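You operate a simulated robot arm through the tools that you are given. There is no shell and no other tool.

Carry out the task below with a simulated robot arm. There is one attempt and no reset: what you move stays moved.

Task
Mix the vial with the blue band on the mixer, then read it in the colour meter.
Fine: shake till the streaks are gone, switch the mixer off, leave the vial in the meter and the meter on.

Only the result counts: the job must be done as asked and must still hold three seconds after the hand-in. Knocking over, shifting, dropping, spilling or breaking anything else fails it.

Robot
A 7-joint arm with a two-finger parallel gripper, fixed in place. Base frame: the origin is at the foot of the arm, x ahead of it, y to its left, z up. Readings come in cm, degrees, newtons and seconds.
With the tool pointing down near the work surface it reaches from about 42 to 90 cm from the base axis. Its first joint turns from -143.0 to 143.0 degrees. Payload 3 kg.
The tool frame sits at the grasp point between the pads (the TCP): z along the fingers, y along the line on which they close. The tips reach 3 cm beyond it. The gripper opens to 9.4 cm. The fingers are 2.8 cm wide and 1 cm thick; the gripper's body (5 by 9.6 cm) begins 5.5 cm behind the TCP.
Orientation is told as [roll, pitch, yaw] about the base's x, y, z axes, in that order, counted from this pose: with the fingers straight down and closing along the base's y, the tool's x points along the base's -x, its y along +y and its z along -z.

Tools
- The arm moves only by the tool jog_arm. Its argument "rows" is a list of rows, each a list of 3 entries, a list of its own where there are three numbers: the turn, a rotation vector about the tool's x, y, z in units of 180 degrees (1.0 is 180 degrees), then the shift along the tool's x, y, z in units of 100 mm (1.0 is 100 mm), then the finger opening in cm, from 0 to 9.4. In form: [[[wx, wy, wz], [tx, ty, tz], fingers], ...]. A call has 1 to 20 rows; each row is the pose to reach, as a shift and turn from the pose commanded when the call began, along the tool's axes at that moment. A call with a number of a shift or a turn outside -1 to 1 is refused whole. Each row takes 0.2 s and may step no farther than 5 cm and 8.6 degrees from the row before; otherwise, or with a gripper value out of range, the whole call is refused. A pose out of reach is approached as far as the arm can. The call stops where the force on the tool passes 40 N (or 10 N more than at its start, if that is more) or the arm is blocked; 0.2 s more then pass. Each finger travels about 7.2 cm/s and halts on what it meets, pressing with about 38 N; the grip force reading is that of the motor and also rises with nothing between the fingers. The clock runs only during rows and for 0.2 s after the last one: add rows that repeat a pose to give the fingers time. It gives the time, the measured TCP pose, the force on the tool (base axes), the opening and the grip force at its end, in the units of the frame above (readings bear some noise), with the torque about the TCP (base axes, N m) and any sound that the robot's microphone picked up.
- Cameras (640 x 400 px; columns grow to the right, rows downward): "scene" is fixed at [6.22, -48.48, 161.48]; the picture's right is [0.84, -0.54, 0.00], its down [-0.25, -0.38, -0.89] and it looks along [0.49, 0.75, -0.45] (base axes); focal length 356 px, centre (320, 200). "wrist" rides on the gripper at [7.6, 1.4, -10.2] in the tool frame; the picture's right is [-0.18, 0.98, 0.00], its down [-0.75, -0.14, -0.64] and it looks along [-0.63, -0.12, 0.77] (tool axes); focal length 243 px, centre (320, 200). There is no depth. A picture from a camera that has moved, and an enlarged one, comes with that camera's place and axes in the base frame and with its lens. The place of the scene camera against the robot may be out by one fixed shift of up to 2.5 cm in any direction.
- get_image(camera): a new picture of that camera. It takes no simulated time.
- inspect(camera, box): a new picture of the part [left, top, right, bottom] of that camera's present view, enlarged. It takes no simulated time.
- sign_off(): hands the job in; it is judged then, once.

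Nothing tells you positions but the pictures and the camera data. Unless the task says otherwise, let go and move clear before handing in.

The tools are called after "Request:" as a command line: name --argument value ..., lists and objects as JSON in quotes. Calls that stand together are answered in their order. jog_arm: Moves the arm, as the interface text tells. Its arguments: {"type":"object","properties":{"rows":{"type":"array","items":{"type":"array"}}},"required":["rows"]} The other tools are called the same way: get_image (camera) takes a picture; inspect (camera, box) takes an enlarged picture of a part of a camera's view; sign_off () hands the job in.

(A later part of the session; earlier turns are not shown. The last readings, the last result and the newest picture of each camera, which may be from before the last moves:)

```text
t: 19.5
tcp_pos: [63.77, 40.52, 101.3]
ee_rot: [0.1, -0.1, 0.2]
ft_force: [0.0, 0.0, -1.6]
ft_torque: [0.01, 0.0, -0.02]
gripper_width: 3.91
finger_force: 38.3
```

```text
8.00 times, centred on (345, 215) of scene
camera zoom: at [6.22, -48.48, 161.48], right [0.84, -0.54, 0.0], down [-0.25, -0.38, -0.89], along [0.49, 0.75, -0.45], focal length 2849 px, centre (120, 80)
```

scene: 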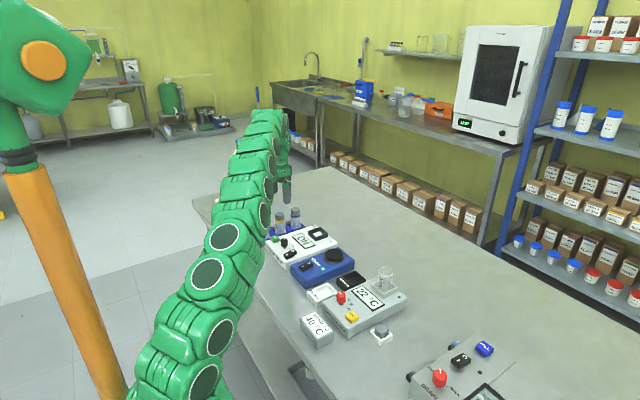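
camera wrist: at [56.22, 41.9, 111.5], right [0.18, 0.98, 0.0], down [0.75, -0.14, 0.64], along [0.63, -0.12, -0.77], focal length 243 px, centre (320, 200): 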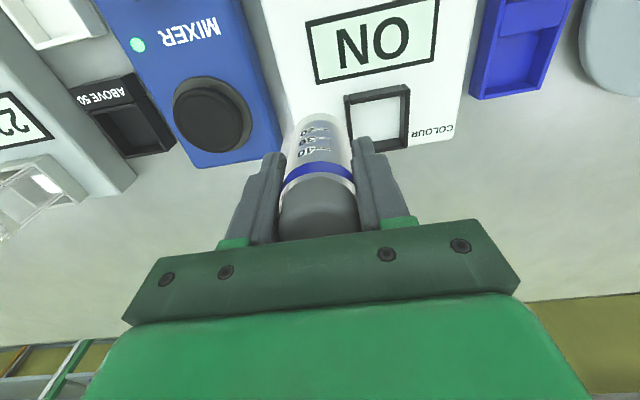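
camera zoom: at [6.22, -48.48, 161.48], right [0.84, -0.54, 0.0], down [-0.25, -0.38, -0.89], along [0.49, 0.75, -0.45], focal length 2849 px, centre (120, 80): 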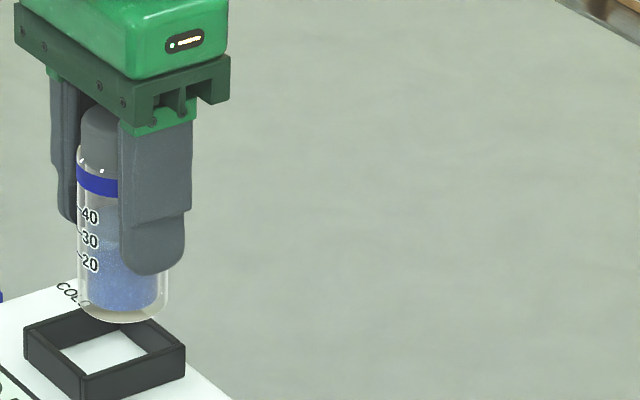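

Pad centre is about (62.6, 30.75, 90.7), and the well is about (65.95, 45.6) with its rim at 89.3. Next I'll move the vial above the pad.

Request:
jog_arm --rows '[[[0, 0, 0], [0.03, -0.25, 0.0], 2.0], [[0, 0, 0], [0.06, -0.5, 0.0], 2.0], [[0, 0, 0], [0.09, -0.75, 0.0], 2.0], [[0, 0, 0], [0.12, -0.97, 0.0], 2.0], [[0, 0, 0], [0.12, -0.97, 0.2], 2.0], [[0, 0, 0], [0.12, -0.97, 0.35], 2.0], [[0, 0, 0], [0.12, -0.97, 0.35], 2.0]]'

Request:
inspect --camera "scene" --box '[290, 200, 380, 290]'

Request:
get_image --camera "wrist"

```text
t: 21.1
tcp_pos: [62.61, 30.7, 97.76]
ee_rot: [0.1, -0.1, 0.1]
ft_force: [0.1, -1.0, -0.9]
ft_torque: [0.0, 0.02, -0.02]
gripper_width: 3.92
finger_force: 38.4
```

```text
4.44 times, centred on (335, 245) of scene
camera zoom: at [6.22, -48.48, 161.48], right [0.84, -0.54, 0.0], down [-0.25, -0.38, -0.89], along [0.49, 0.75, -0.45], focal length 1583 px, centre (253, 0)
```

zoom: 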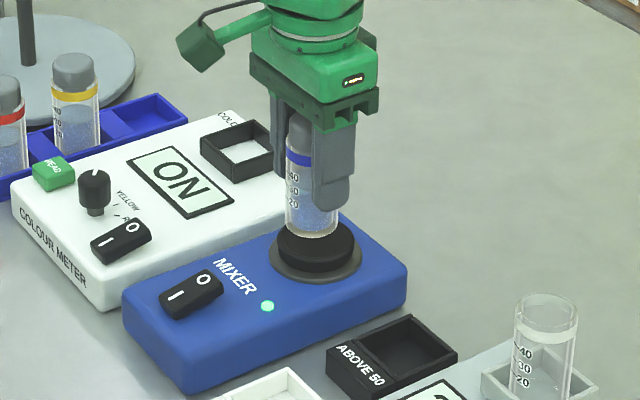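

```text
taken
camera wrist: at [54.97, 32.13, 108.01], right [0.18, 0.98, 0.0], down [0.75, -0.14, 0.64], along [0.63, -0.12, -0.77], focal length 243 px, centre (320, 200)
```

wrist: 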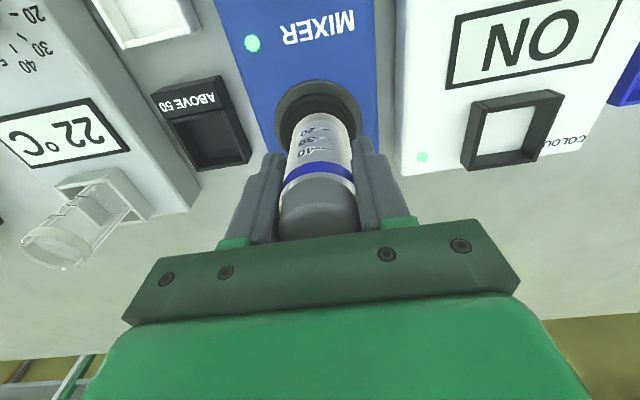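

The vial is centred above the pad. I'll lower it gently in small steps until it touches.

Request:
jog_arm --rows '[[[0, 0, 0], [0.0, 0.0, 0.05], 2.0], [[0, 0, 0], [0.0, 0.0, 0.08], 2.0], [[0, 0, 0], [0.0, 0.0, 0.095], 2.0], [[0, 0, 0], [0.0, 0.0, 0.105], 2.0]]'

Request:
inspect --camera "scene" --box '[320, 210, 370, 260]'

```text
t: 22.1
tcp_pos: [62.62, 30.84, 96.92]
ee_rot: [0.0, -0.2, 0.0]
ft_force: [0.2, -0.6, -0.5]
ft_torque: [0.0, 0.05, -0.03]
gripper_width: 3.9
finger_force: 38.2
```

```text
8.00 times, centred on (345, 235) of scene
camera zoom: at [6.22, -48.48, 161.48], right [0.84, -0.54, 0.0], down [-0.25, -0.38, -0.89], along [0.49, 0.75, -0.45], focal length 2849 px, centre (120, -80)
```

zoom: 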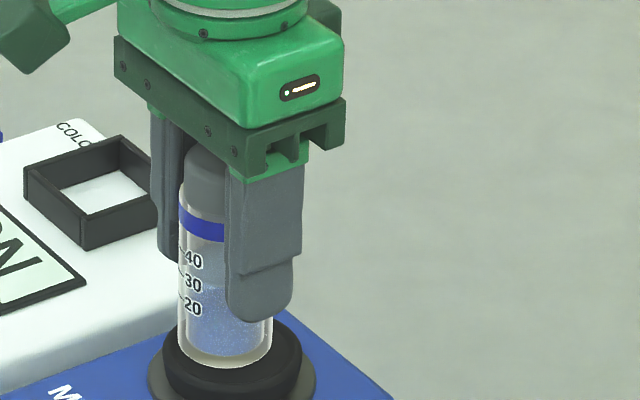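

Nearly touching. Continuing down in half-millimetre steps.

Request:
jog_arm --rows '[[[0, 0, 0], [0.0, 0.0, 0.01], 2.0], [[0, 0, 0], [0.0, 0.0, 0.02], 2.0], [[0, 0, 0], [0.0, 0.0, 0.03], 2.0], [[0, 0, 0], [0.0, 0.0, 0.035], 2.0], [[0, 0, 0], [0.0, 0.0, 0.04], 2.0]]'

```text
t: 23.3
tcp_pos: [62.59, 30.65, 96.38]
ee_rot: [0.1, -0.2, 0.1]
ft_force: [-0.9, 0.1, -0.8]
ft_torque: [-0.03, 0.02, 0.03]
gripper_width: 3.95
finger_force: 37.8
```

Request:
jog_arm --rows '[[[0, 0, 0], [0.0, 0.0, 0.01], 2.0], [[0, 0, 0], [0.0, 0.0, 0.02], 2.0], [[0, 0, 0], [0.0, 0.0, 0.025], 2.0], [[0, 0, 0], [0.0, 0.0, 0.03], 2.0]]'

Request:
inspect --camera "scene" --box '[320, 210, 370, 260]'

```text
t: 24.3
tcp_pos: [62.6, 30.87, 96.17]
ee_rot: [0.1, -0.2, 0.1]
ft_force: [-0.3, 0.5, 1.5]
ft_torque: [0.03, -0.03, 0.0]
gripper_width: 3.91
finger_force: 37.9
```

```text
8.00 times, centred on (345, 235) of scene
camera zoom: at [6.22, -48.48, 161.48], right [0.84, -0.54, 0.0], down [-0.25, -0.38, -0.89], along [0.49, 0.75, -0.45], focal length 2849 px, centre (120, -80)
```

zoom: 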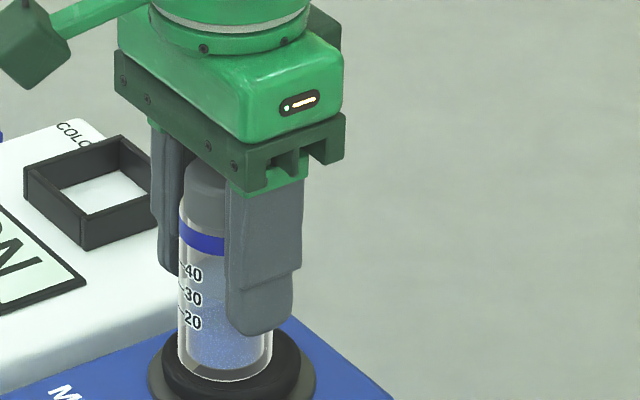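

The vial's base looks to be at the pad and force is just turning upward. A little more press.

Request:
jog_arm --rows '[[[0, 0, 0], [0.0, 0.0, 0.005], 2.0], [[0, 0, 0], [0.0, 0.0, 0.01], 2.0], [[0, 0, 0], [0.0, 0.0, 0.01], 2.0]]'

```text
t: 25.1
tcp_pos: [62.71, 30.77, 95.98]
ee_rot: [0.2, -0.3, 0.2]
ft_force: [0.1, -1.0, 1.6]
ft_torque: [-0.05, -0.05, 0.03]
gripper_width: 3.89
finger_force: 38.0
```

Request:
jog_arm --rows '[[[0, 0, 0], [0.0, 0.0, 0.005], 2.0], [[0, 0, 0], [0.0, 0.0, 0.01], 2.0], [[0, 0, 0], [0.0, 0.0, 0.015], 2.0], [[0, 0, 0], [0.0, 0.0, 0.015], 2.0]]'

Request:
inspect --camera "scene" --box '[320, 210, 370, 260]'

```text
t: 26.1
tcp_pos: [62.65, 30.74, 95.86]
ee_rot: [0.2, -0.2, 0.1]
ft_force: [-1.3, -1.2, 8.1]
ft_torque: [-0.05, 0.02, 0.02]
gripper_width: 3.89
finger_force: 38.5
```

```text
8.00 times, centred on (345, 235) of scene
camera zoom: at [6.22, -48.48, 161.48], right [0.84, -0.54, 0.0], down [-0.25, -0.38, -0.89], along [0.49, 0.75, -0.45], focal length 2849 px, centre (120, -80)
```

zoom: 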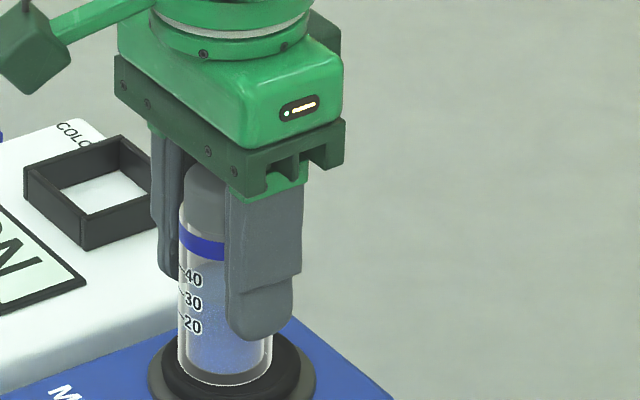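

There is about 8 N on the pad. I'll hold here for a couple of seconds and watch the liquid.

Request:
jog_arm --rows '[[[0, 0, 0], [0.0, 0.0, 0.0], 2.0], [[0, 0, 0], [0.0, 0.0, 0.0], 2.0], [[0, 0, 0], [0.0, 0.0, 0.0], 2.0], [[0, 0, 0], [0.0, 0.0, 0.0], 2.0], [[0, 0, 0], [0.0, 0.0, 0.0], 2.0], [[0, 0, 0], [0.0, 0.0, 0.0], 2.0], [[0, 0, 0], [0.0, 0.0, 0.0], 2.0], [[0, 0, 0], [0.0, 0.0, 0.0], 2.0], [[0, 0, 0], [0.0, 0.0, 0.0], 2.0], [[0, 0, 0], [0.0, 0.0, 0.0], 2.0]]'

Request:
inspect --camera "scene" --box '[335, 235, 360, 260]'

Request:
inspect --camera "wrist" --box '[260, 80, 380, 240]'

```text
t: 28.3
tcp_pos: [62.73, 30.7, 95.88]
ee_rot: [0.1, -0.2, 0.2]
ft_force: [0.1, 0.3, 8.5]
ft_torque: [0.0, -0.07, 0.04]
gripper_width: 3.89
finger_force: 37.7
```

```text
16.00 times, centred on (348, 248) of scene
camera zoom: at [6.22, -48.48, 161.48], right [0.84, -0.54, 0.0], down [-0.25, -0.38, -0.89], along [0.49, 0.75, -0.45], focal length 5698 px, centre (-120, -560)
```

zoom: 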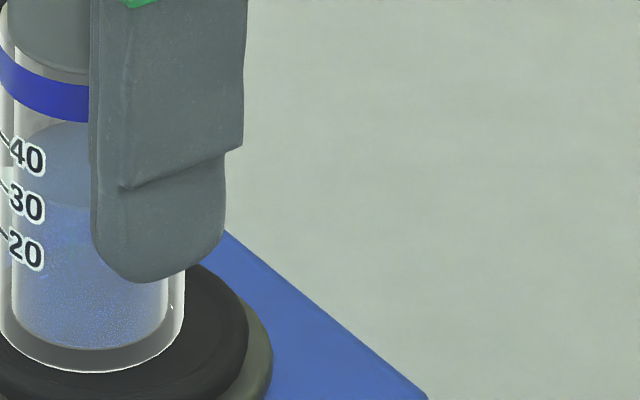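

```text
2.50 times, centred on (320, 160) of wrist
camera zoom: at [55.03, 32.15, 106.02], right [0.18, 0.98, 0.0], down [0.75, -0.14, 0.64], along [0.63, -0.12, -0.76], focal length 606 px, centre (320, 300)
```

zoom: 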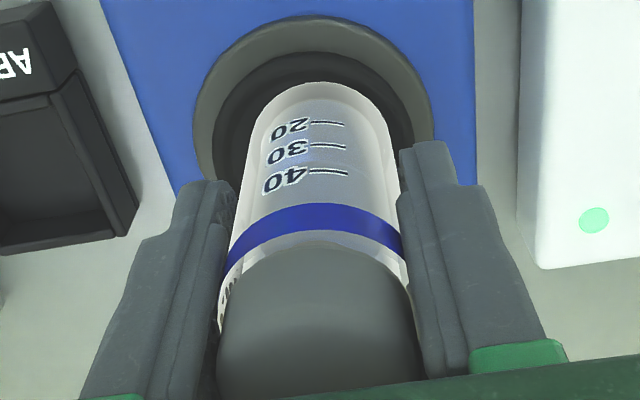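

The liquid looks speckled still, and there's no sound. I'll compare it with the untouched yellow vial and take a tight zoom of mine.

Request:
inspect --camera "scene" --box '[270, 210, 302, 240]'

Request:
inspect --camera "scene" --box '[328, 238, 352, 262]'

Request:
inspect --camera "scene" --box '[290, 230, 370, 290]'

```text
13.33 times, centred on (286, 225) of scene
camera zoom: at [6.22, -48.48, 161.48], right [0.84, -0.54, 0.0], down [-0.25, -0.38, -0.89], along [0.49, 0.75, -0.45], focal length 4749 px, centre (773, -133)
```

zoom: 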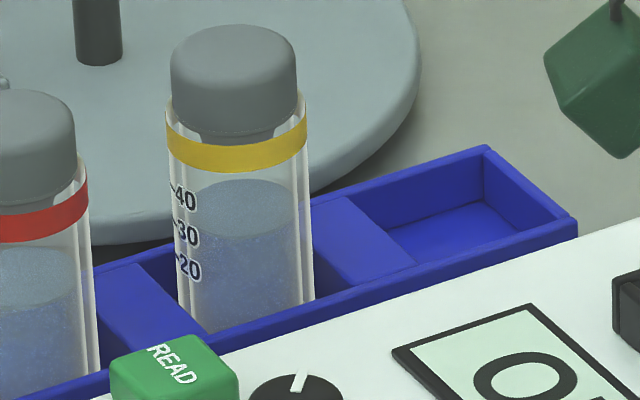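

```text
16.00 times, centred on (340, 250) of scene
camera zoom: at [6.22, -48.48, 161.48], right [0.84, -0.54, 0.0], down [-0.25, -0.38, -0.89], along [0.49, 0.75, -0.45], focal length 5698 px, centre (0, -600)
```

zoom: 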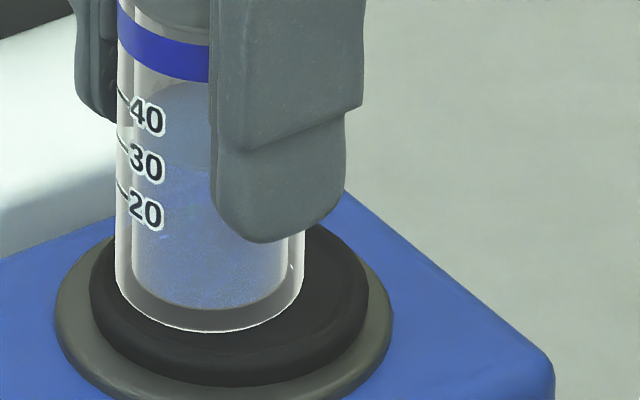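

```text
6.67 times, centred on (330, 260) of scene
camera zoom: at [6.22, -48.48, 161.48], right [0.84, -0.54, 0.0], down [-0.25, -0.38, -0.89], along [0.49, 0.75, -0.45], focal length 2374 px, centre (253, -200)
```

zoom: 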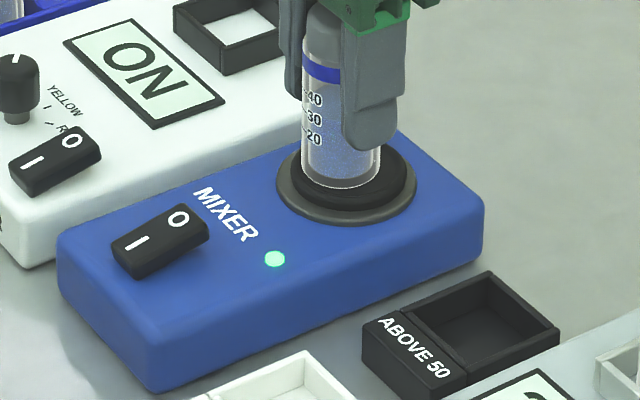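

It's hard to tell whether it is mixing. I'll hold longer with slightly more pressure and compare again.

Request:
jog_arm --rows '[[[0, 0, 0], [0.0, 0.0, 0.005], 2.0], [[0, 0, 0], [0.0, 0.0, 0.005], 2.0], [[0, 0, 0], [0.0, 0.0, 0.005], 2.0], [[0, 0, 0], [0.0, 0.0, 0.005], 2.0], [[0, 0, 0], [0.0, 0.0, 0.005], 2.0], [[0, 0, 0], [0.0, 0.0, 0.005], 2.0], [[0, 0, 0], [0.0, 0.0, 0.005], 2.0], [[0, 0, 0], [0.0, 0.0, 0.005], 2.0], [[0, 0, 0], [0.0, 0.0, 0.005], 2.0], [[0, 0, 0], [0.0, 0.0, 0.005], 2.0], [[0, 0, 0], [0.0, 0.0, 0.005], 2.0], [[0, 0, 0], [0.0, 0.0, 0.005], 2.0]]'

Request:
inspect --camera "scene" --box '[328, 238, 352, 262]'

Request:
inspect --camera "wrist" --box '[290, 105, 350, 165]'

```text
t: 30.9
tcp_pos: [62.6, 30.76, 95.98]
ee_rot: [0.0, -0.2, 0.0]
ft_force: [0.9, -0.7, 16.2]
ft_torque: [-0.02, -0.09, 0.04]
gripper_width: 3.9
finger_force: 38.2
```

```text
16.00 times, centred on (340, 250) of scene
camera zoom: at [6.22, -48.48, 161.48], right [0.84, -0.54, 0.0], down [-0.25, -0.38, -0.89], along [0.49, 0.75, -0.45], focal length 5698 px, centre (0, -600)
```

zoom: 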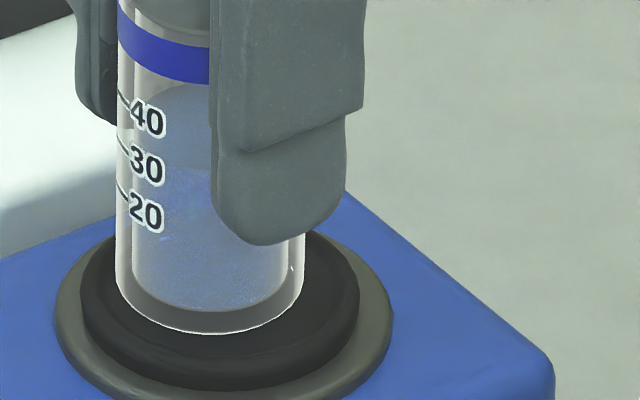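

```text
6.67 times, centred on (320, 135) of wrist
camera zoom: at [55.03, 32.13, 105.97], right [0.18, 0.98, 0.0], down [0.75, -0.14, 0.64], along [0.63, -0.12, -0.76], focal length 1618 px, centre (320, 633)
```

zoom: 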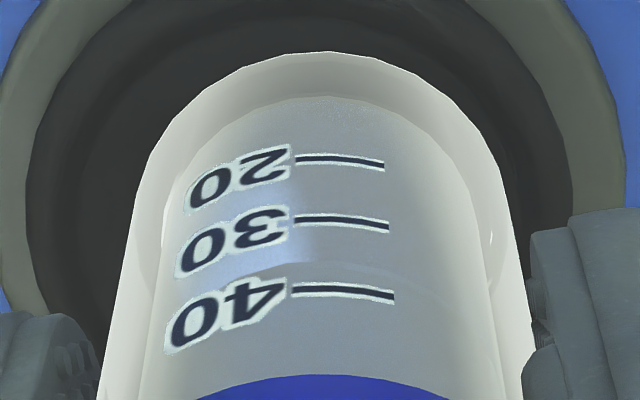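

The pad shifted between pictures, so it is orbiting and the mixer is shaking the vial. I'll keep holding.

Request:
jog_arm --rows '[[[0, 0, 0], [0.0, 0.0, 0.0], 2.0], [[0, 0, 0], [0.0, 0.0, 0.0], 2.0], [[0, 0, 0], [0.0, 0.0, 0.0], 2.0], [[0, 0, 0], [0.0, 0.0, 0.0], 2.0], [[0, 0, 0], [0.0, 0.0, 0.0], 2.0], [[0, 0, 0], [0.0, 0.0, 0.0], 2.0], [[0, 0, 0], [0.0, 0.0, 0.0], 2.0], [[0, 0, 0], [0.0, 0.0, 0.0], 2.0], [[0, 0, 0], [0.0, 0.0, 0.0], 2.0], [[0, 0, 0], [0.0, 0.0, 0.0], 2.0], [[0, 0, 0], [0.0, 0.0, 0.0], 2.0], [[0, 0, 0], [0.0, 0.0, 0.0], 2.0], [[0, 0, 0], [0.0, 0.0, 0.0], 2.0], [[0, 0, 0], [0.0, 0.0, 0.0], 2.0], [[0, 0, 0], [0.0, 0.0, 0.0], 2.0], [[0, 0, 0], [0.0, 0.0, 0.0], 2.0], [[0, 0, 0], [0.0, 0.0, 0.0], 2.0], [[0, 0, 0], [0.0, 0.0, 0.0], 2.0], [[0, 0, 0], [0.0, 0.0, 0.0], 2.0], [[0, 0, 0], [0.0, 0.0, 0.0], 2.0]]'

Request:
inspect --camera "scene" --box '[328, 238, 352, 262]'

Request:
inspect --camera "wrist" --box '[290, 105, 350, 165]'

```text
t: 35.1
tcp_pos: [62.73, 30.71, 95.77]
ee_rot: [0.1, -0.2, 0.0]
ft_force: [0.1, 0.1, 12.9]
ft_torque: [0.01, -0.06, -0.03]
gripper_width: 3.93
finger_force: 37.8
```

```text
16.00 times, centred on (340, 250) of scene
camera zoom: at [6.22, -48.48, 161.48], right [0.84, -0.54, 0.0], down [-0.25, -0.38, -0.89], along [0.49, 0.75, -0.45], focal length 5698 px, centre (0, -600)
```

zoom: 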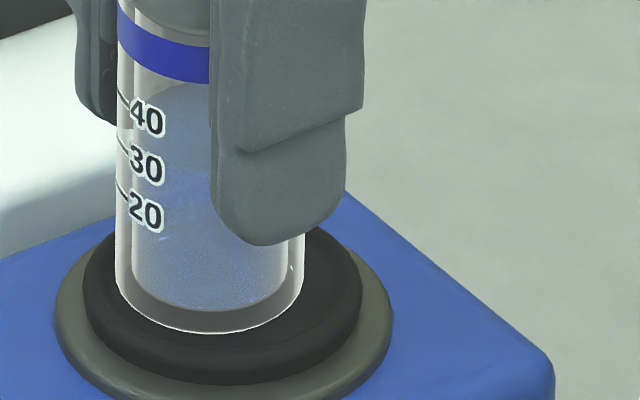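

```text
6.67 times, centred on (320, 135) of wrist
camera zoom: at [55.03, 32.13, 105.97], right [0.18, 0.98, 0.0], down [0.75, -0.14, 0.64], along [0.63, -0.12, -0.76], focal length 1618 px, centre (320, 633)
```

zoom: 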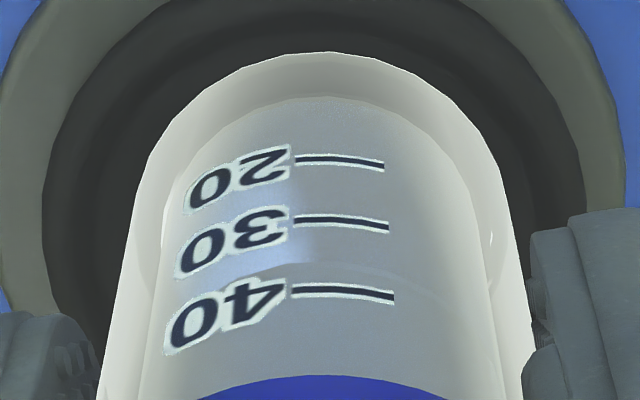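

The pad is orbiting under the vial. I'll zoom much further into my liquid and the untouched ones to see what "streaks" look like.

Request:
inspect --camera "scene" --box '[332, 244, 344, 258]'

Request:
inspect --camera "scene" --box '[282, 220, 294, 234]'

Request:
inspect --camera "scene" --box '[266, 228, 278, 242]'

```text
16.00 times, centred on (338, 251) of scene
camera zoom: at [6.22, -48.48, 161.48], right [0.84, -0.54, 0.0], down [-0.25, -0.38, -0.89], along [0.49, 0.75, -0.45], focal length 5698 px, centre (32, -616)
```

zoom: 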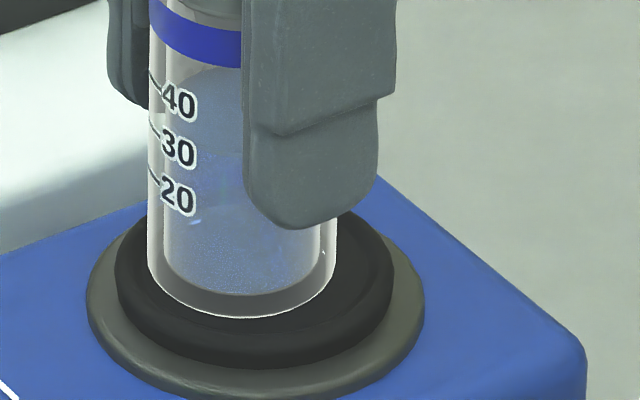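

```text
16.00 times, centred on (288, 227) of scene
camera zoom: at [6.22, -48.48, 161.48], right [0.84, -0.54, 0.0], down [-0.25, -0.38, -0.89], along [0.49, 0.75, -0.45], focal length 5698 px, centre (832, -232)
```

zoom: 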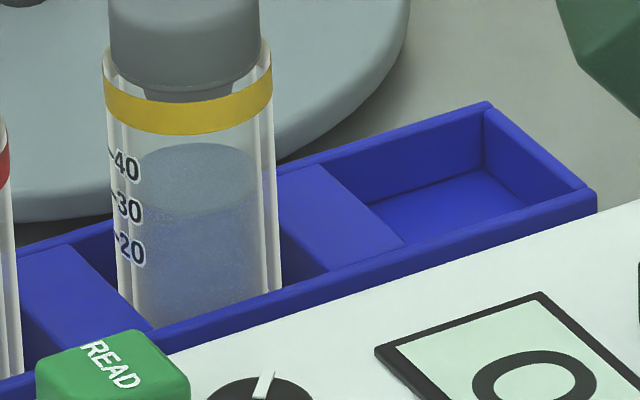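

```text
16.00 times, centred on (272, 235) of scene
camera zoom: at [6.22, -48.48, 161.48], right [0.84, -0.54, 0.0], down [-0.25, -0.38, -0.89], along [0.49, 0.75, -0.45], focal length 5698 px, centre (1088, -360)
```

zoom: 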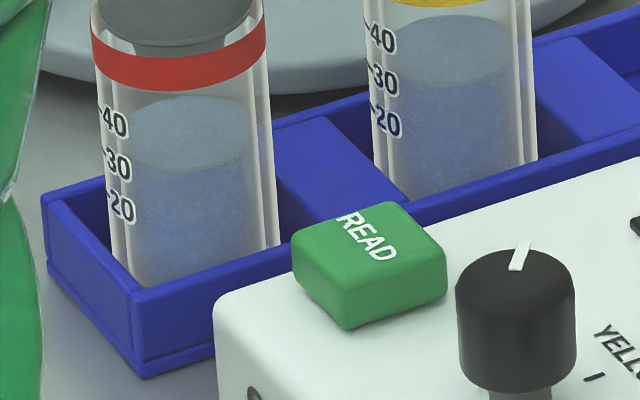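

At this zoom I can't clearly distinguish streaks while the finger hides part of the liquid. I'll hold another 4 s, then re-inspect.

Request:
jog_arm --rows '[[[0, 0, 0], [0.0, 0.0, 0.0], 2.0], [[0, 0, 0], [0.0, 0.0, 0.0], 2.0], [[0, 0, 0], [0.0, 0.0, 0.0], 2.0], [[0, 0, 0], [0.0, 0.0, 0.0], 2.0], [[0, 0, 0], [0.0, 0.0, 0.0], 2.0], [[0, 0, 0], [0.0, 0.0, 0.0], 2.0], [[0, 0, 0], [0.0, 0.0, 0.0], 2.0], [[0, 0, 0], [0.0, 0.0, 0.0], 2.0], [[0, 0, 0], [0.0, 0.0, 0.0], 2.0], [[0, 0, 0], [0.0, 0.0, 0.0], 2.0], [[0, 0, 0], [0.0, 0.0, 0.0], 2.0], [[0, 0, 0], [0.0, 0.0, 0.0], 2.0], [[0, 0, 0], [0.0, 0.0, 0.0], 2.0], [[0, 0, 0], [0.0, 0.0, 0.0], 2.0], [[0, 0, 0], [0.0, 0.0, 0.0], 2.0], [[0, 0, 0], [0.0, 0.0, 0.0], 2.0], [[0, 0, 0], [0.0, 0.0, 0.0], 2.0], [[0, 0, 0], [0.0, 0.0, 0.0], 2.0], [[0, 0, 0], [0.0, 0.0, 0.0], 2.0], [[0, 0, 0], [0.0, 0.0, 0.0], 2.0]]'

Request:
inspect --camera "scene" --box '[328, 238, 352, 262]'

Request:
get_image --camera "wrist"

```text
t: 39.3
tcp_pos: [62.55, 30.79, 95.77]
ee_rot: [0.1, -0.3, 0.1]
ft_force: [-0.8, 0.0, 9.6]
ft_torque: [-0.02, -0.04, 0.03]
gripper_width: 3.9
finger_force: 38.4
```

```text
16.00 times, centred on (340, 250) of scene
camera zoom: at [6.22, -48.48, 161.48], right [0.84, -0.54, 0.0], down [-0.25, -0.38, -0.89], along [0.49, 0.75, -0.45], focal length 5698 px, centre (0, -600)
```

zoom: 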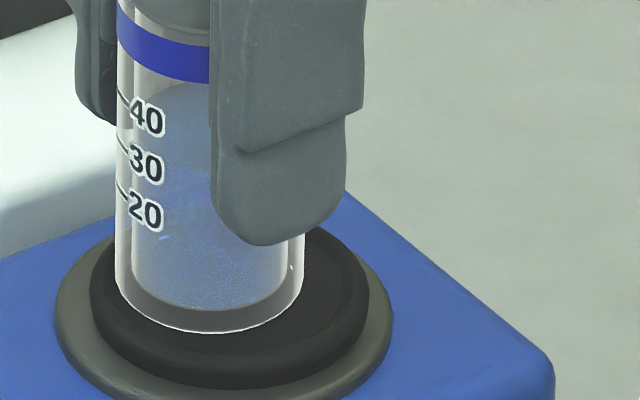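

```text
taken
camera wrist: at [55.03, 32.13, 105.96], right [0.18, 0.98, 0.0], down [0.75, -0.14, 0.64], along [0.63, -0.12, -0.76], focal length 243 px, centre (320, 200)
```

wrist: 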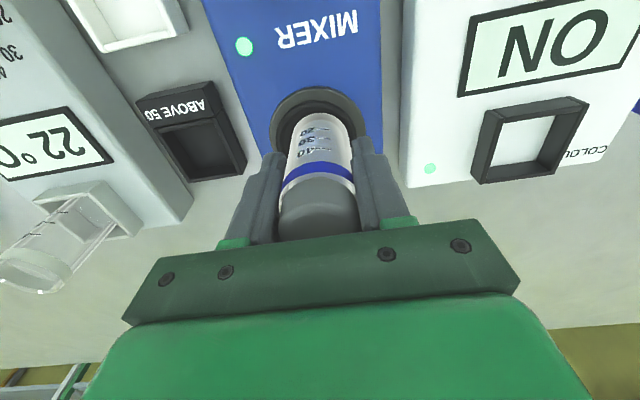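

I'll lift the vial and return to the earlier waypoint, so I can compare with the picture taken there before mixing.

Request:
jog_arm --rows '[[[0, 0, 0], [0.0, 0.0, -0.1], 2.0], [[0, 0, 0], [0.0, 0.0, -0.3], 2.0], [[0, 0, 0], [0.0, 0.0, -0.56], 2.0], [[0, 0, 0], [-0.03, 0.25, -0.56], 2.0], [[0, 0, 0], [-0.06, 0.5, -0.56], 2.0], [[0, 0, 0], [-0.09, 0.75, -0.56], 2.0], [[0, 0, 0], [-0.12, 0.97, -0.56], 2.0], [[0, 0, 0], [-0.12, 0.97, -0.56], 2.0]]'

Request:
inspect --camera "scene" --box '[325, 190, 365, 240]'

Request:
inspect --camera "scene" --box '[325, 212, 350, 237]'

Request:
inspect --camera "wrist" --box '[290, 105, 350, 165]'

```text
t: 41.1
tcp_pos: [63.96, 40.69, 101.59]
ee_rot: [0.1, -0.2, 0.1]
ft_force: [-0.1, -0.2, -0.7]
ft_torque: [0.01, 0.0, -0.02]
gripper_width: 3.9
finger_force: 37.9
```

```text
8.00 times, centred on (345, 215) of scene
camera zoom: at [6.22, -48.48, 161.48], right [0.84, -0.54, 0.0], down [-0.25, -0.38, -0.89], along [0.49, 0.75, -0.45], focal length 2849 px, centre (120, 80)
```

zoom: 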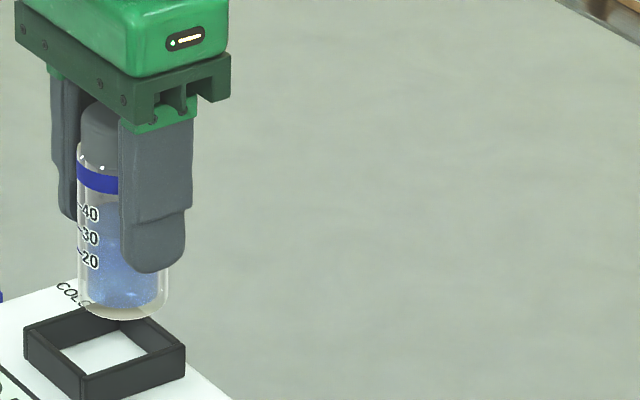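

```text
16.00 times, centred on (338, 224) of scene
camera zoom: at [6.22, -48.48, 161.48], right [0.84, -0.54, 0.0], down [-0.25, -0.38, -0.89], along [0.49, 0.75, -0.45], focal length 5698 px, centre (40, -192)
```

zoom: 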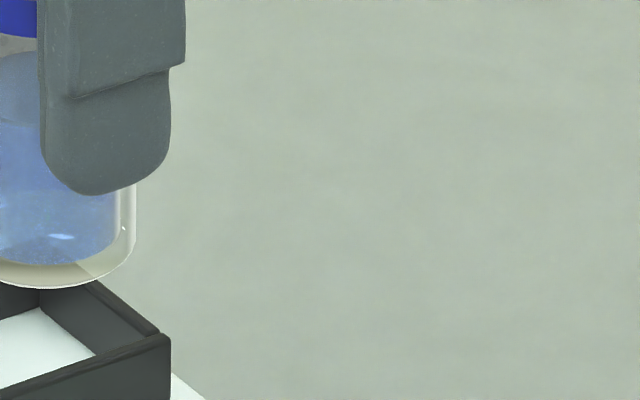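

```text
6.67 times, centred on (320, 135) of wrist
camera zoom: at [56.25, 41.91, 111.59], right [0.18, 0.98, 0.0], down [0.75, -0.14, 0.64], along [0.63, -0.12, -0.76], focal length 1618 px, centre (320, 633)
```

zoom: 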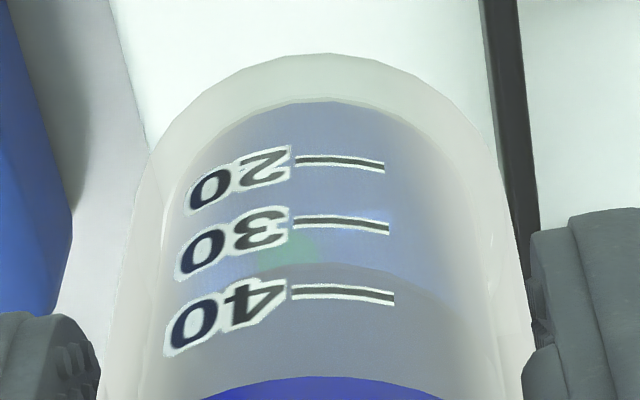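

The liquid is clearly bluer and more uniform than before mixing. I'll zoom in on it directly.

Request:
inspect --camera "scene" --box '[307, 212, 331, 236]'

Request:
inspect --camera "scene" --box '[275, 214, 299, 238]'

Request:
get_image --camera "wrist"

```text
16.00 times, centred on (319, 224) of scene
camera zoom: at [6.22, -48.48, 161.48], right [0.84, -0.54, 0.0], down [-0.25, -0.38, -0.89], along [0.49, 0.75, -0.45], focal length 5698 px, centre (336, -184)
```

zoom: 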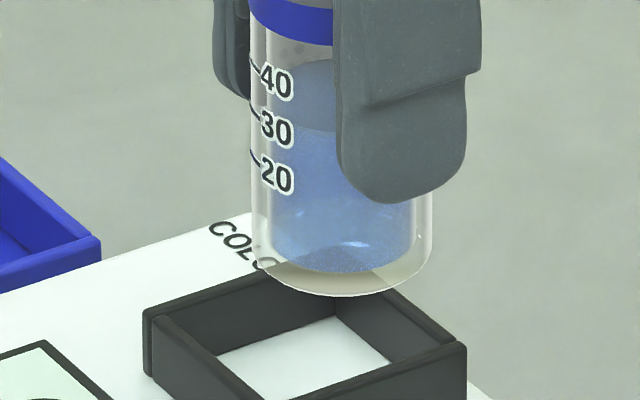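

```text
16.00 times, centred on (287, 226) of scene
camera zoom: at [6.22, -48.48, 161.48], right [0.84, -0.54, 0.0], down [-0.25, -0.38, -0.89], along [0.49, 0.75, -0.45], focal length 5698 px, centre (848, -216)
```

zoom: 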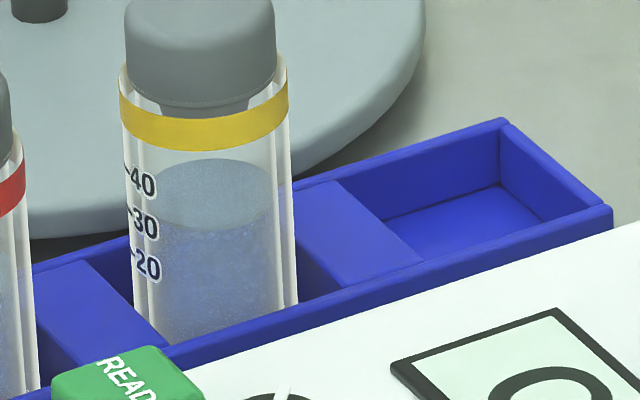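

```text
taken
camera wrist: at [56.25, 41.91, 111.59], right [0.18, 0.98, 0.0], down [0.75, -0.14, 0.64], along [0.63, -0.12, -0.76], focal length 243 px, centre (320, 200)
```

wrist: 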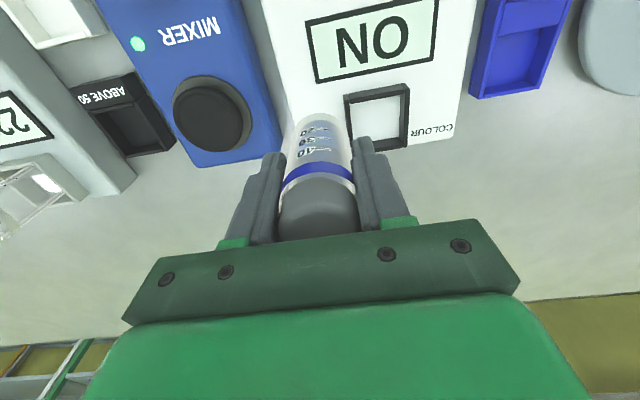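

The blue-band liquid is now a nearly uniform blue, unlike the speckled grey-blue of the yellow-band one. To be sure mixing is complete, I'll give it a second round on the pad and compare again.

Request:
jog_arm --rows '[[[0, 0, 0], [0.03, -0.25, 0.0], 2.0], [[0, 0, 0], [0.06, -0.5, 0.0], 2.0], [[0, 0, 0], [0.09, -0.75, 0.0], 2.0], [[0, 0, 0], [0.12, -0.97, 0.0], 2.0], [[0, 0, 0], [0.12, -0.97, 0.25], 2.0], [[0, 0, 0], [0.12, -0.97, 0.4], 2.0], [[0, 0, 0], [0.12, -0.97, 0.5], 2.0], [[0, 0, 0], [0.12, -0.97, 0.53], 2.0], [[0, 0, 0], [0.12, -0.97, 0.545], 2.0], [[0, 0, 0], [0.12, -0.97, 0.555], 2.0], [[0, 0, 0], [0.12, -0.97, 0.56], 2.0]]'

```text
t: 43.5
tcp_pos: [62.77, 30.67, 95.86]
ee_rot: [0.1, -0.2, 0.1]
ft_force: [1.5, -0.1, 3.0]
ft_torque: [-0.03, -0.09, 0.01]
gripper_width: 3.92
finger_force: 38.0
```

Request:
jog_arm --rows '[[[0, 0, 0], [0.0, 0.0, 0.007], 2.0], [[0, 0, 0], [0.0, 0.0, 0.012], 2.0], [[0, 0, 0], [0.0, 0.0, 0.012], 2.0], [[0, 0, 0], [0.0, 0.0, 0.012], 2.0], [[0, 0, 0], [0.0, 0.0, 0.012], 2.0], [[0, 0, 0], [0.0, 0.0, 0.012], 2.0], [[0, 0, 0], [0.0, 0.0, 0.012], 2.0], [[0, 0, 0], [0.0, 0.0, 0.012], 2.0], [[0, 0, 0], [0.0, 0.0, 0.012], 2.0], [[0, 0, 0], [0.0, 0.0, 0.012], 2.0], [[0, 0, 0], [0.0, 0.0, 0.012], 2.0], [[0, 0, 0], [0.0, 0.0, 0.012], 2.0], [[0, 0, 0], [0.0, 0.0, 0.012], 2.0], [[0, 0, 0], [0.0, 0.0, 0.012], 2.0], [[0, 0, 0], [0.0, 0.0, 0.012], 2.0], [[0, 0, 0], [0.0, 0.0, 0.012], 2.0], [[0, 0, 0], [0.0, 0.0, 0.012], 2.0], [[0, 0, 0], [0.0, 0.0, 0.012], 2.0], [[0, 0, 0], [0.0, 0.0, 0.012], 2.0], [[0, 0, 0], [0.0, 0.0, 0.012], 2.0]]'

Request:
inspect --camera "scene" --box '[328, 238, 352, 262]'

```text
t: 47.7
tcp_pos: [62.59, 30.81, 95.8]
ee_rot: [0.1, -0.2, 0.1]
ft_force: [-0.1, 1.1, 20.1]
ft_torque: [-0.06, 0.01, 0.02]
gripper_width: 3.92
finger_force: 37.7
```

```text
16.00 times, centred on (340, 250) of scene
camera zoom: at [6.22, -48.48, 161.48], right [0.84, -0.54, 0.0], down [-0.25, -0.38, -0.89], along [0.49, 0.75, -0.45], focal length 5698 px, centre (0, -600)
```

zoom: 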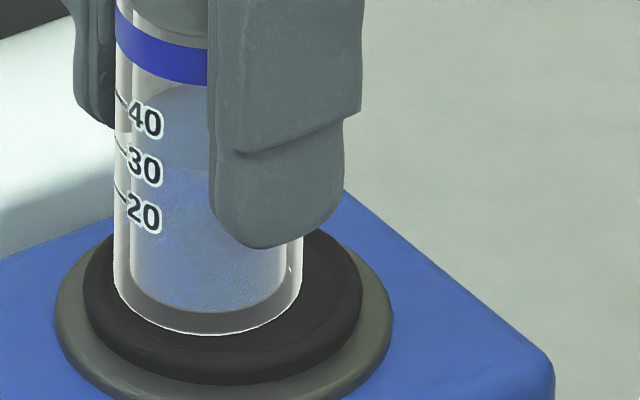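

Holding at about 20 N; I'll give it another 4 s and then lift to compare.

Request:
jog_arm --rows '[[[0, 0, 0], [0.0, 0.0, 0.0], 2.0], [[0, 0, 0], [0.0, 0.0, 0.0], 2.0], [[0, 0, 0], [0.0, 0.0, 0.0], 2.0], [[0, 0, 0], [0.0, 0.0, 0.0], 2.0], [[0, 0, 0], [0.0, 0.0, 0.0], 2.0], [[0, 0, 0], [0.0, 0.0, 0.0], 2.0], [[0, 0, 0], [0.0, 0.0, 0.0], 2.0], [[0, 0, 0], [0.0, 0.0, 0.0], 2.0], [[0, 0, 0], [0.0, 0.0, 0.0], 2.0], [[0, 0, 0], [0.0, 0.0, 0.0], 2.0], [[0, 0, 0], [0.0, 0.0, 0.0], 2.0], [[0, 0, 0], [0.0, 0.0, 0.0], 2.0], [[0, 0, 0], [0.0, 0.0, 0.0], 2.0], [[0, 0, 0], [0.0, 0.0, 0.0], 2.0], [[0, 0, 0], [0.0, 0.0, 0.0], 2.0], [[0, 0, 0], [0.0, 0.0, 0.0], 2.0], [[0, 0, 0], [0.0, 0.0, 0.0], 2.0], [[0, 0, 0], [0.0, 0.0, 0.0], 2.0], [[0, 0, 0], [0.0, 0.0, 0.0], 2.0], [[0, 0, 0], [0.0, 0.0, 0.0], 2.0]]'

Request:
jog_arm --rows '[[[0, 0, 0], [0.0, 0.0, -0.1], 2.0], [[0, 0, 0], [0.0, 0.0, -0.3], 2.0], [[0, 0, 0], [0.0, 0.0, -0.57], 2.0], [[0, 0, 0], [-0.03, 0.25, -0.57], 2.0], [[0, 0, 0], [-0.06, 0.5, -0.57], 2.0], [[0, 0, 0], [-0.09, 0.75, -0.57], 2.0], [[0, 0, 0], [-0.12, 0.97, -0.57], 2.0], [[0, 0, 0], [-0.12, 0.97, -0.57], 2.0]]'

Request:
inspect --camera "scene" --box '[307, 212, 331, 236]'

Request:
inspect --camera "scene" --box '[325, 190, 365, 240]'

Request:
inspect --camera "wrist" --box '[290, 105, 350, 165]'

```text
t: 51.9
tcp_pos: [62.64, 30.68, 95.78]
ee_rot: [0.1, -0.1, 0.1]
ft_force: [0.5, 0.7, 16.6]
ft_torque: [0.05, -0.05, -0.01]
gripper_width: 3.91
finger_force: 37.2
```

```text
t: 53.7
tcp_pos: [64.0, 40.38, 101.51]
ee_rot: [0.0, -0.2, 0.1]
ft_force: [0.3, -0.3, -0.6]
ft_torque: [0.02, 0.0, 0.01]
gripper_width: 3.91
finger_force: 37.8
```

```text
16.00 times, centred on (319, 224) of scene
camera zoom: at [6.22, -48.48, 161.48], right [0.84, -0.54, 0.0], down [-0.25, -0.38, -0.89], along [0.49, 0.75, -0.45], focal length 5698 px, centre (336, -184)
```

zoom: 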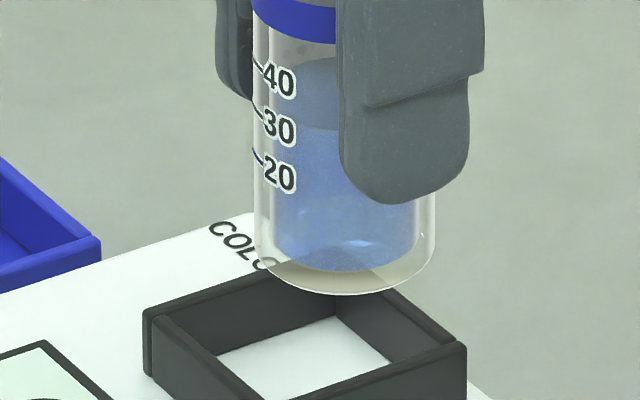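

```text
8.00 times, centred on (345, 215) of scene
camera zoom: at [6.22, -48.48, 161.48], right [0.84, -0.54, 0.0], down [-0.25, -0.38, -0.89], along [0.49, 0.75, -0.45], focal length 2849 px, centre (120, 80)
```

zoom: 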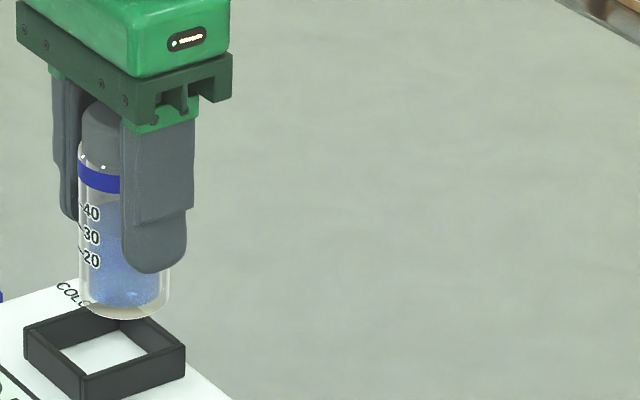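

```text
6.67 times, centred on (320, 135) of wrist
camera zoom: at [56.26, 41.82, 111.61], right [0.18, 0.98, 0.0], down [0.75, -0.14, 0.64], along [0.63, -0.12, -0.76], focal length 1618 px, centre (320, 633)
```

zoom: 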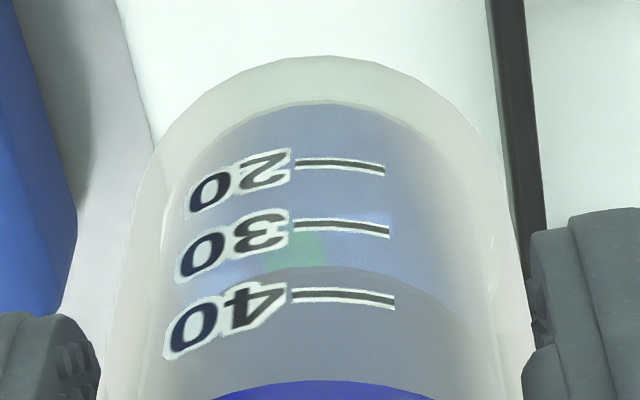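

A second round left its appearance unchanged, so the liquid is fully mixed. Now I'll take it above the meter's well at about (66.0, 45.5) and check alignment.

Request:
jog_arm --rows '[[[0, 0, 0], [-0.1, 0.25, 0.0], 2.0], [[0, 0, 0], [-0.2, 0.51, 0.0], 2.0], [[0, 0, 0], [-0.2, 0.51, 0.15], 2.0], [[0, 0, 0], [-0.2, 0.51, 0.3], 2.0], [[0, 0, 0], [-0.2, 0.51, 0.3], 2.0]]'

Request:
inspect --camera "scene" --box '[302, 205, 342, 245]'

Request:
get_image --camera "wrist"

Request:
inspect --camera "wrist" --box '[260, 80, 380, 180]'

```text
t: 54.9
tcp_pos: [65.87, 45.6, 98.48]
ee_rot: [0.1, -0.1, 0.0]
ft_force: [0.9, 0.9, -0.9]
ft_torque: [0.03, 0.01, 0.01]
gripper_width: 3.9
finger_force: 38.0
```

```text
10.00 times, centred on (322, 225) of scene
camera zoom: at [6.22, -48.48, 161.48], right [0.84, -0.54, 0.0], down [-0.25, -0.38, -0.89], along [0.49, 0.75, -0.45], focal length 3562 px, centre (300, -50)
```

zoom: 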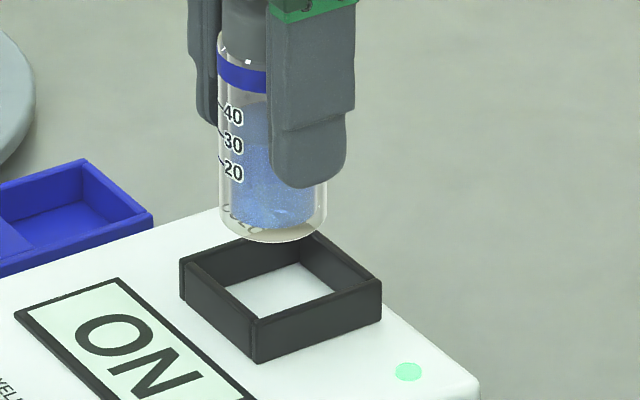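

```text
taken
camera wrist: at [58.22, 47.02, 108.54], right [0.18, 0.98, 0.0], down [0.75, -0.14, 0.64], along [0.63, -0.12, -0.76], focal length 243 px, centre (320, 200)
```

wrist: 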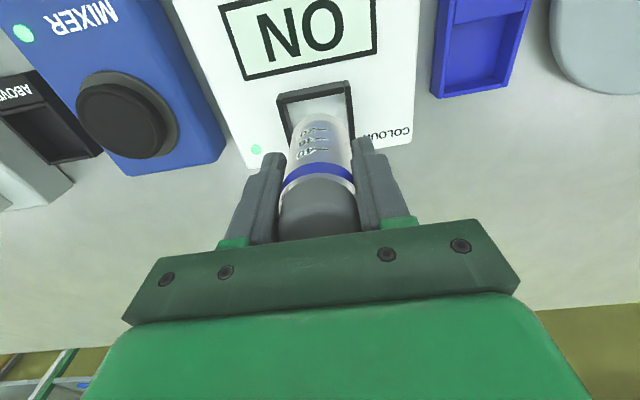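

```text
4.00 times, centred on (320, 130) of wrist
camera zoom: at [58.22, 47.02, 108.54], right [0.18, 0.98, 0.0], down [0.75, -0.14, 0.64], along [0.63, -0.12, -0.76], focal length 970 px, centre (320, 480)
```

zoom: 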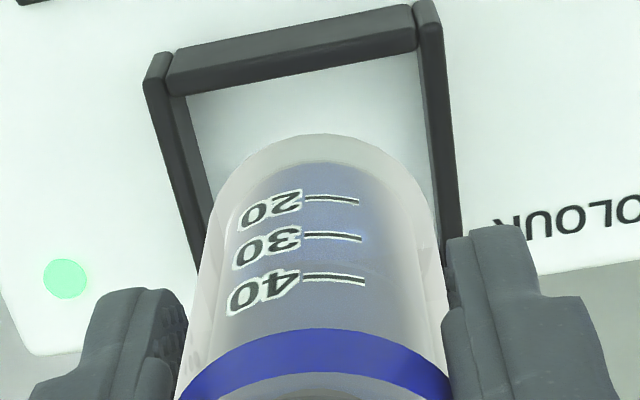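

The rim computes to x 63.2–68.8, y 42.8–48.2, so the centre is about (66.0, 45.5). I'll lower the vial to just above the rim and check again with less parallax.

Request:
jog_arm --rows '[[[0, 0, 0], [-0.01, -0.01, 0.08], 2.0], [[0, 0, 0], [-0.01, -0.01, 0.16], 2.0], [[0, 0, 0], [-0.01, -0.01, 0.22], 2.0], [[0, 0, 0], [-0.01, -0.01, 0.22], 2.0]]'

Request:
inspect --camera "scene" --box '[307, 215, 335, 243]'

Request:
inspect --camera "wrist" --box '[260, 80, 380, 180]'

```text
t: 55.9
tcp_pos: [65.97, 45.58, 96.3]
ee_rot: [0.1, -0.2, 0.1]
ft_force: [-0.1, -0.5, -1.3]
ft_torque: [0.0, 0.0, 0.01]
gripper_width: 3.92
finger_force: 37.9
```

```text
14.29 times, centred on (321, 229) of scene
camera zoom: at [6.22, -48.48, 161.48], right [0.84, -0.54, 0.0], down [-0.25, -0.38, -0.89], along [0.49, 0.75, -0.45], focal length 5088 px, centre (306, -214)
```

zoom: 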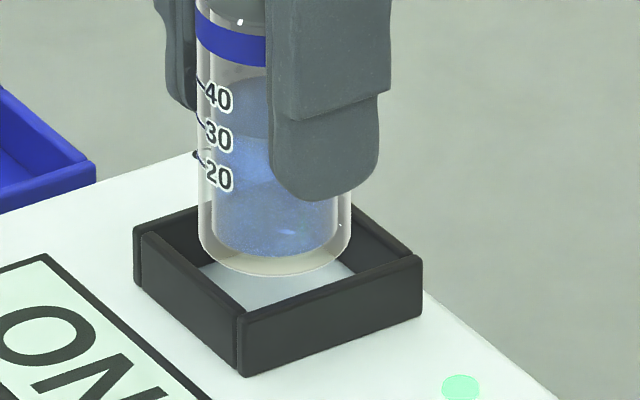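

```text
4.00 times, centred on (320, 130) of wrist
camera zoom: at [58.36, 46.88, 106.36], right [0.18, 0.98, 0.0], down [0.75, -0.14, 0.64], along [0.63, -0.12, -0.77], focal length 970 px, centre (320, 480)
```

zoom: 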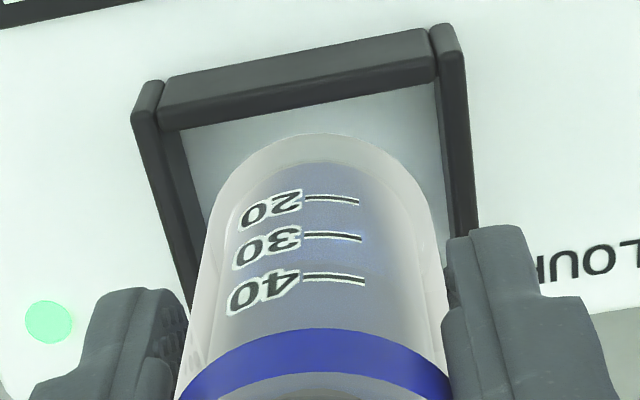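

The vial's base is centred over the opening within a couple of millimetres; clearance is tight (about 2 mm per side). I'll lower slowly and watch the force.

Request:
jog_arm --rows '[[[0, 0, 0], [0.0, -0.003, 0.02], 2.0], [[0, 0, 0], [0.0, -0.003, 0.04], 2.0], [[0, 0, 0], [0.0, -0.003, 0.05], 2.0], [[0, 0, 0], [0.0, -0.003, 0.06], 2.0], [[0, 0, 0], [0.0, -0.003, 0.07], 2.0], [[0, 0, 0], [0.0, -0.003, 0.08], 2.0]]'

Request:
inspect --camera "scene" --box '[307, 215, 335, 243]'

Request:
inspect --camera "wrist" --box '[260, 80, 380, 180]'

```text
t: 57.3
tcp_pos: [66.01, 45.45, 95.42]
ee_rot: [0.1, -0.3, 0.1]
ft_force: [-0.3, 0.2, -0.1]
ft_torque: [0.04, 0.01, -0.01]
gripper_width: 3.91
finger_force: 37.7
```

```text
14.29 times, centred on (321, 229) of scene
camera zoom: at [6.22, -48.48, 161.48], right [0.84, -0.54, 0.0], down [-0.25, -0.38, -0.89], along [0.49, 0.75, -0.45], focal length 5088 px, centre (306, -214)
```

zoom: 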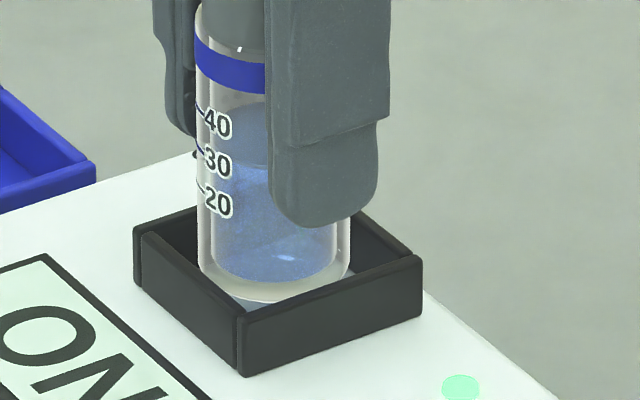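

```text
4.00 times, centred on (320, 130) of wrist
camera zoom: at [58.33, 46.87, 105.59], right [0.18, 0.98, 0.0], down [0.75, -0.14, 0.64], along [0.63, -0.12, -0.76], focal length 970 px, centre (320, 480)
```

zoom: 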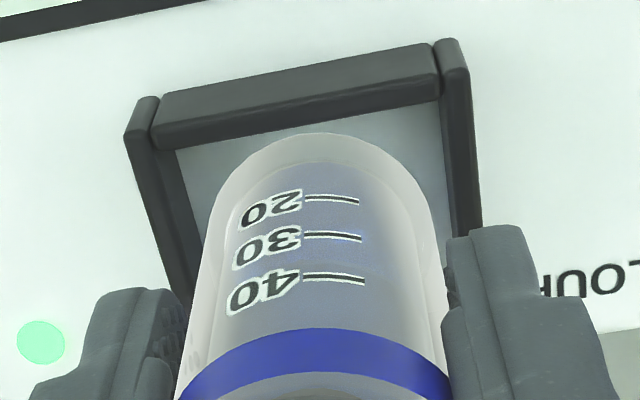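

There's no contact and the base is entering the well. Continuing down.

Request:
jog_arm --rows '[[[0, 0, 0], [0.0, 0.0, 0.02], 2.0], [[0, 0, 0], [0.0, 0.0, 0.04], 2.0], [[0, 0, 0], [0.0, 0.0, 0.06], 2.0], [[0, 0, 0], [0.0, 0.0, 0.08], 2.0], [[0, 0, 0], [0.0, 0.0, 0.09], 2.0]]'

Request:
inspect --camera "scene" --box '[307, 215, 335, 243]'

Request:
inspect --camera "wrist" --box '[260, 80, 380, 180]'

```text
t: 58.5
tcp_pos: [65.99, 45.57, 94.56]
ee_rot: [0.0, -0.2, 0.1]
ft_force: [0.2, 0.0, -1.0]
ft_torque: [0.0, 0.0, -0.04]
gripper_width: 3.89
finger_force: 38.2
```

```text
14.29 times, centred on (321, 229) of scene
camera zoom: at [6.22, -48.48, 161.48], right [0.84, -0.54, 0.0], down [-0.25, -0.38, -0.89], along [0.49, 0.75, -0.45], focal length 5088 px, centre (306, -214)
```

zoom: 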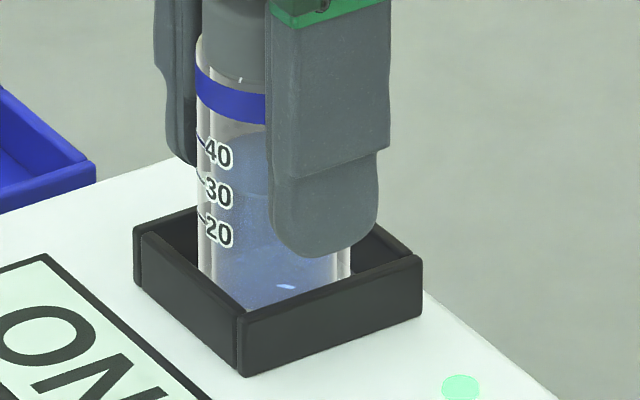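

```text
4.00 times, centred on (320, 130) of wrist
camera zoom: at [58.34, 46.87, 104.69], right [0.18, 0.98, 0.0], down [0.75, -0.14, 0.64], along [0.63, -0.12, -0.76], focal length 970 px, centre (320, 480)
```

zoom: 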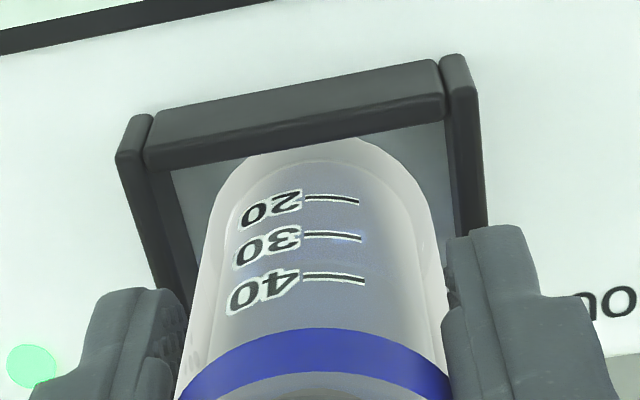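

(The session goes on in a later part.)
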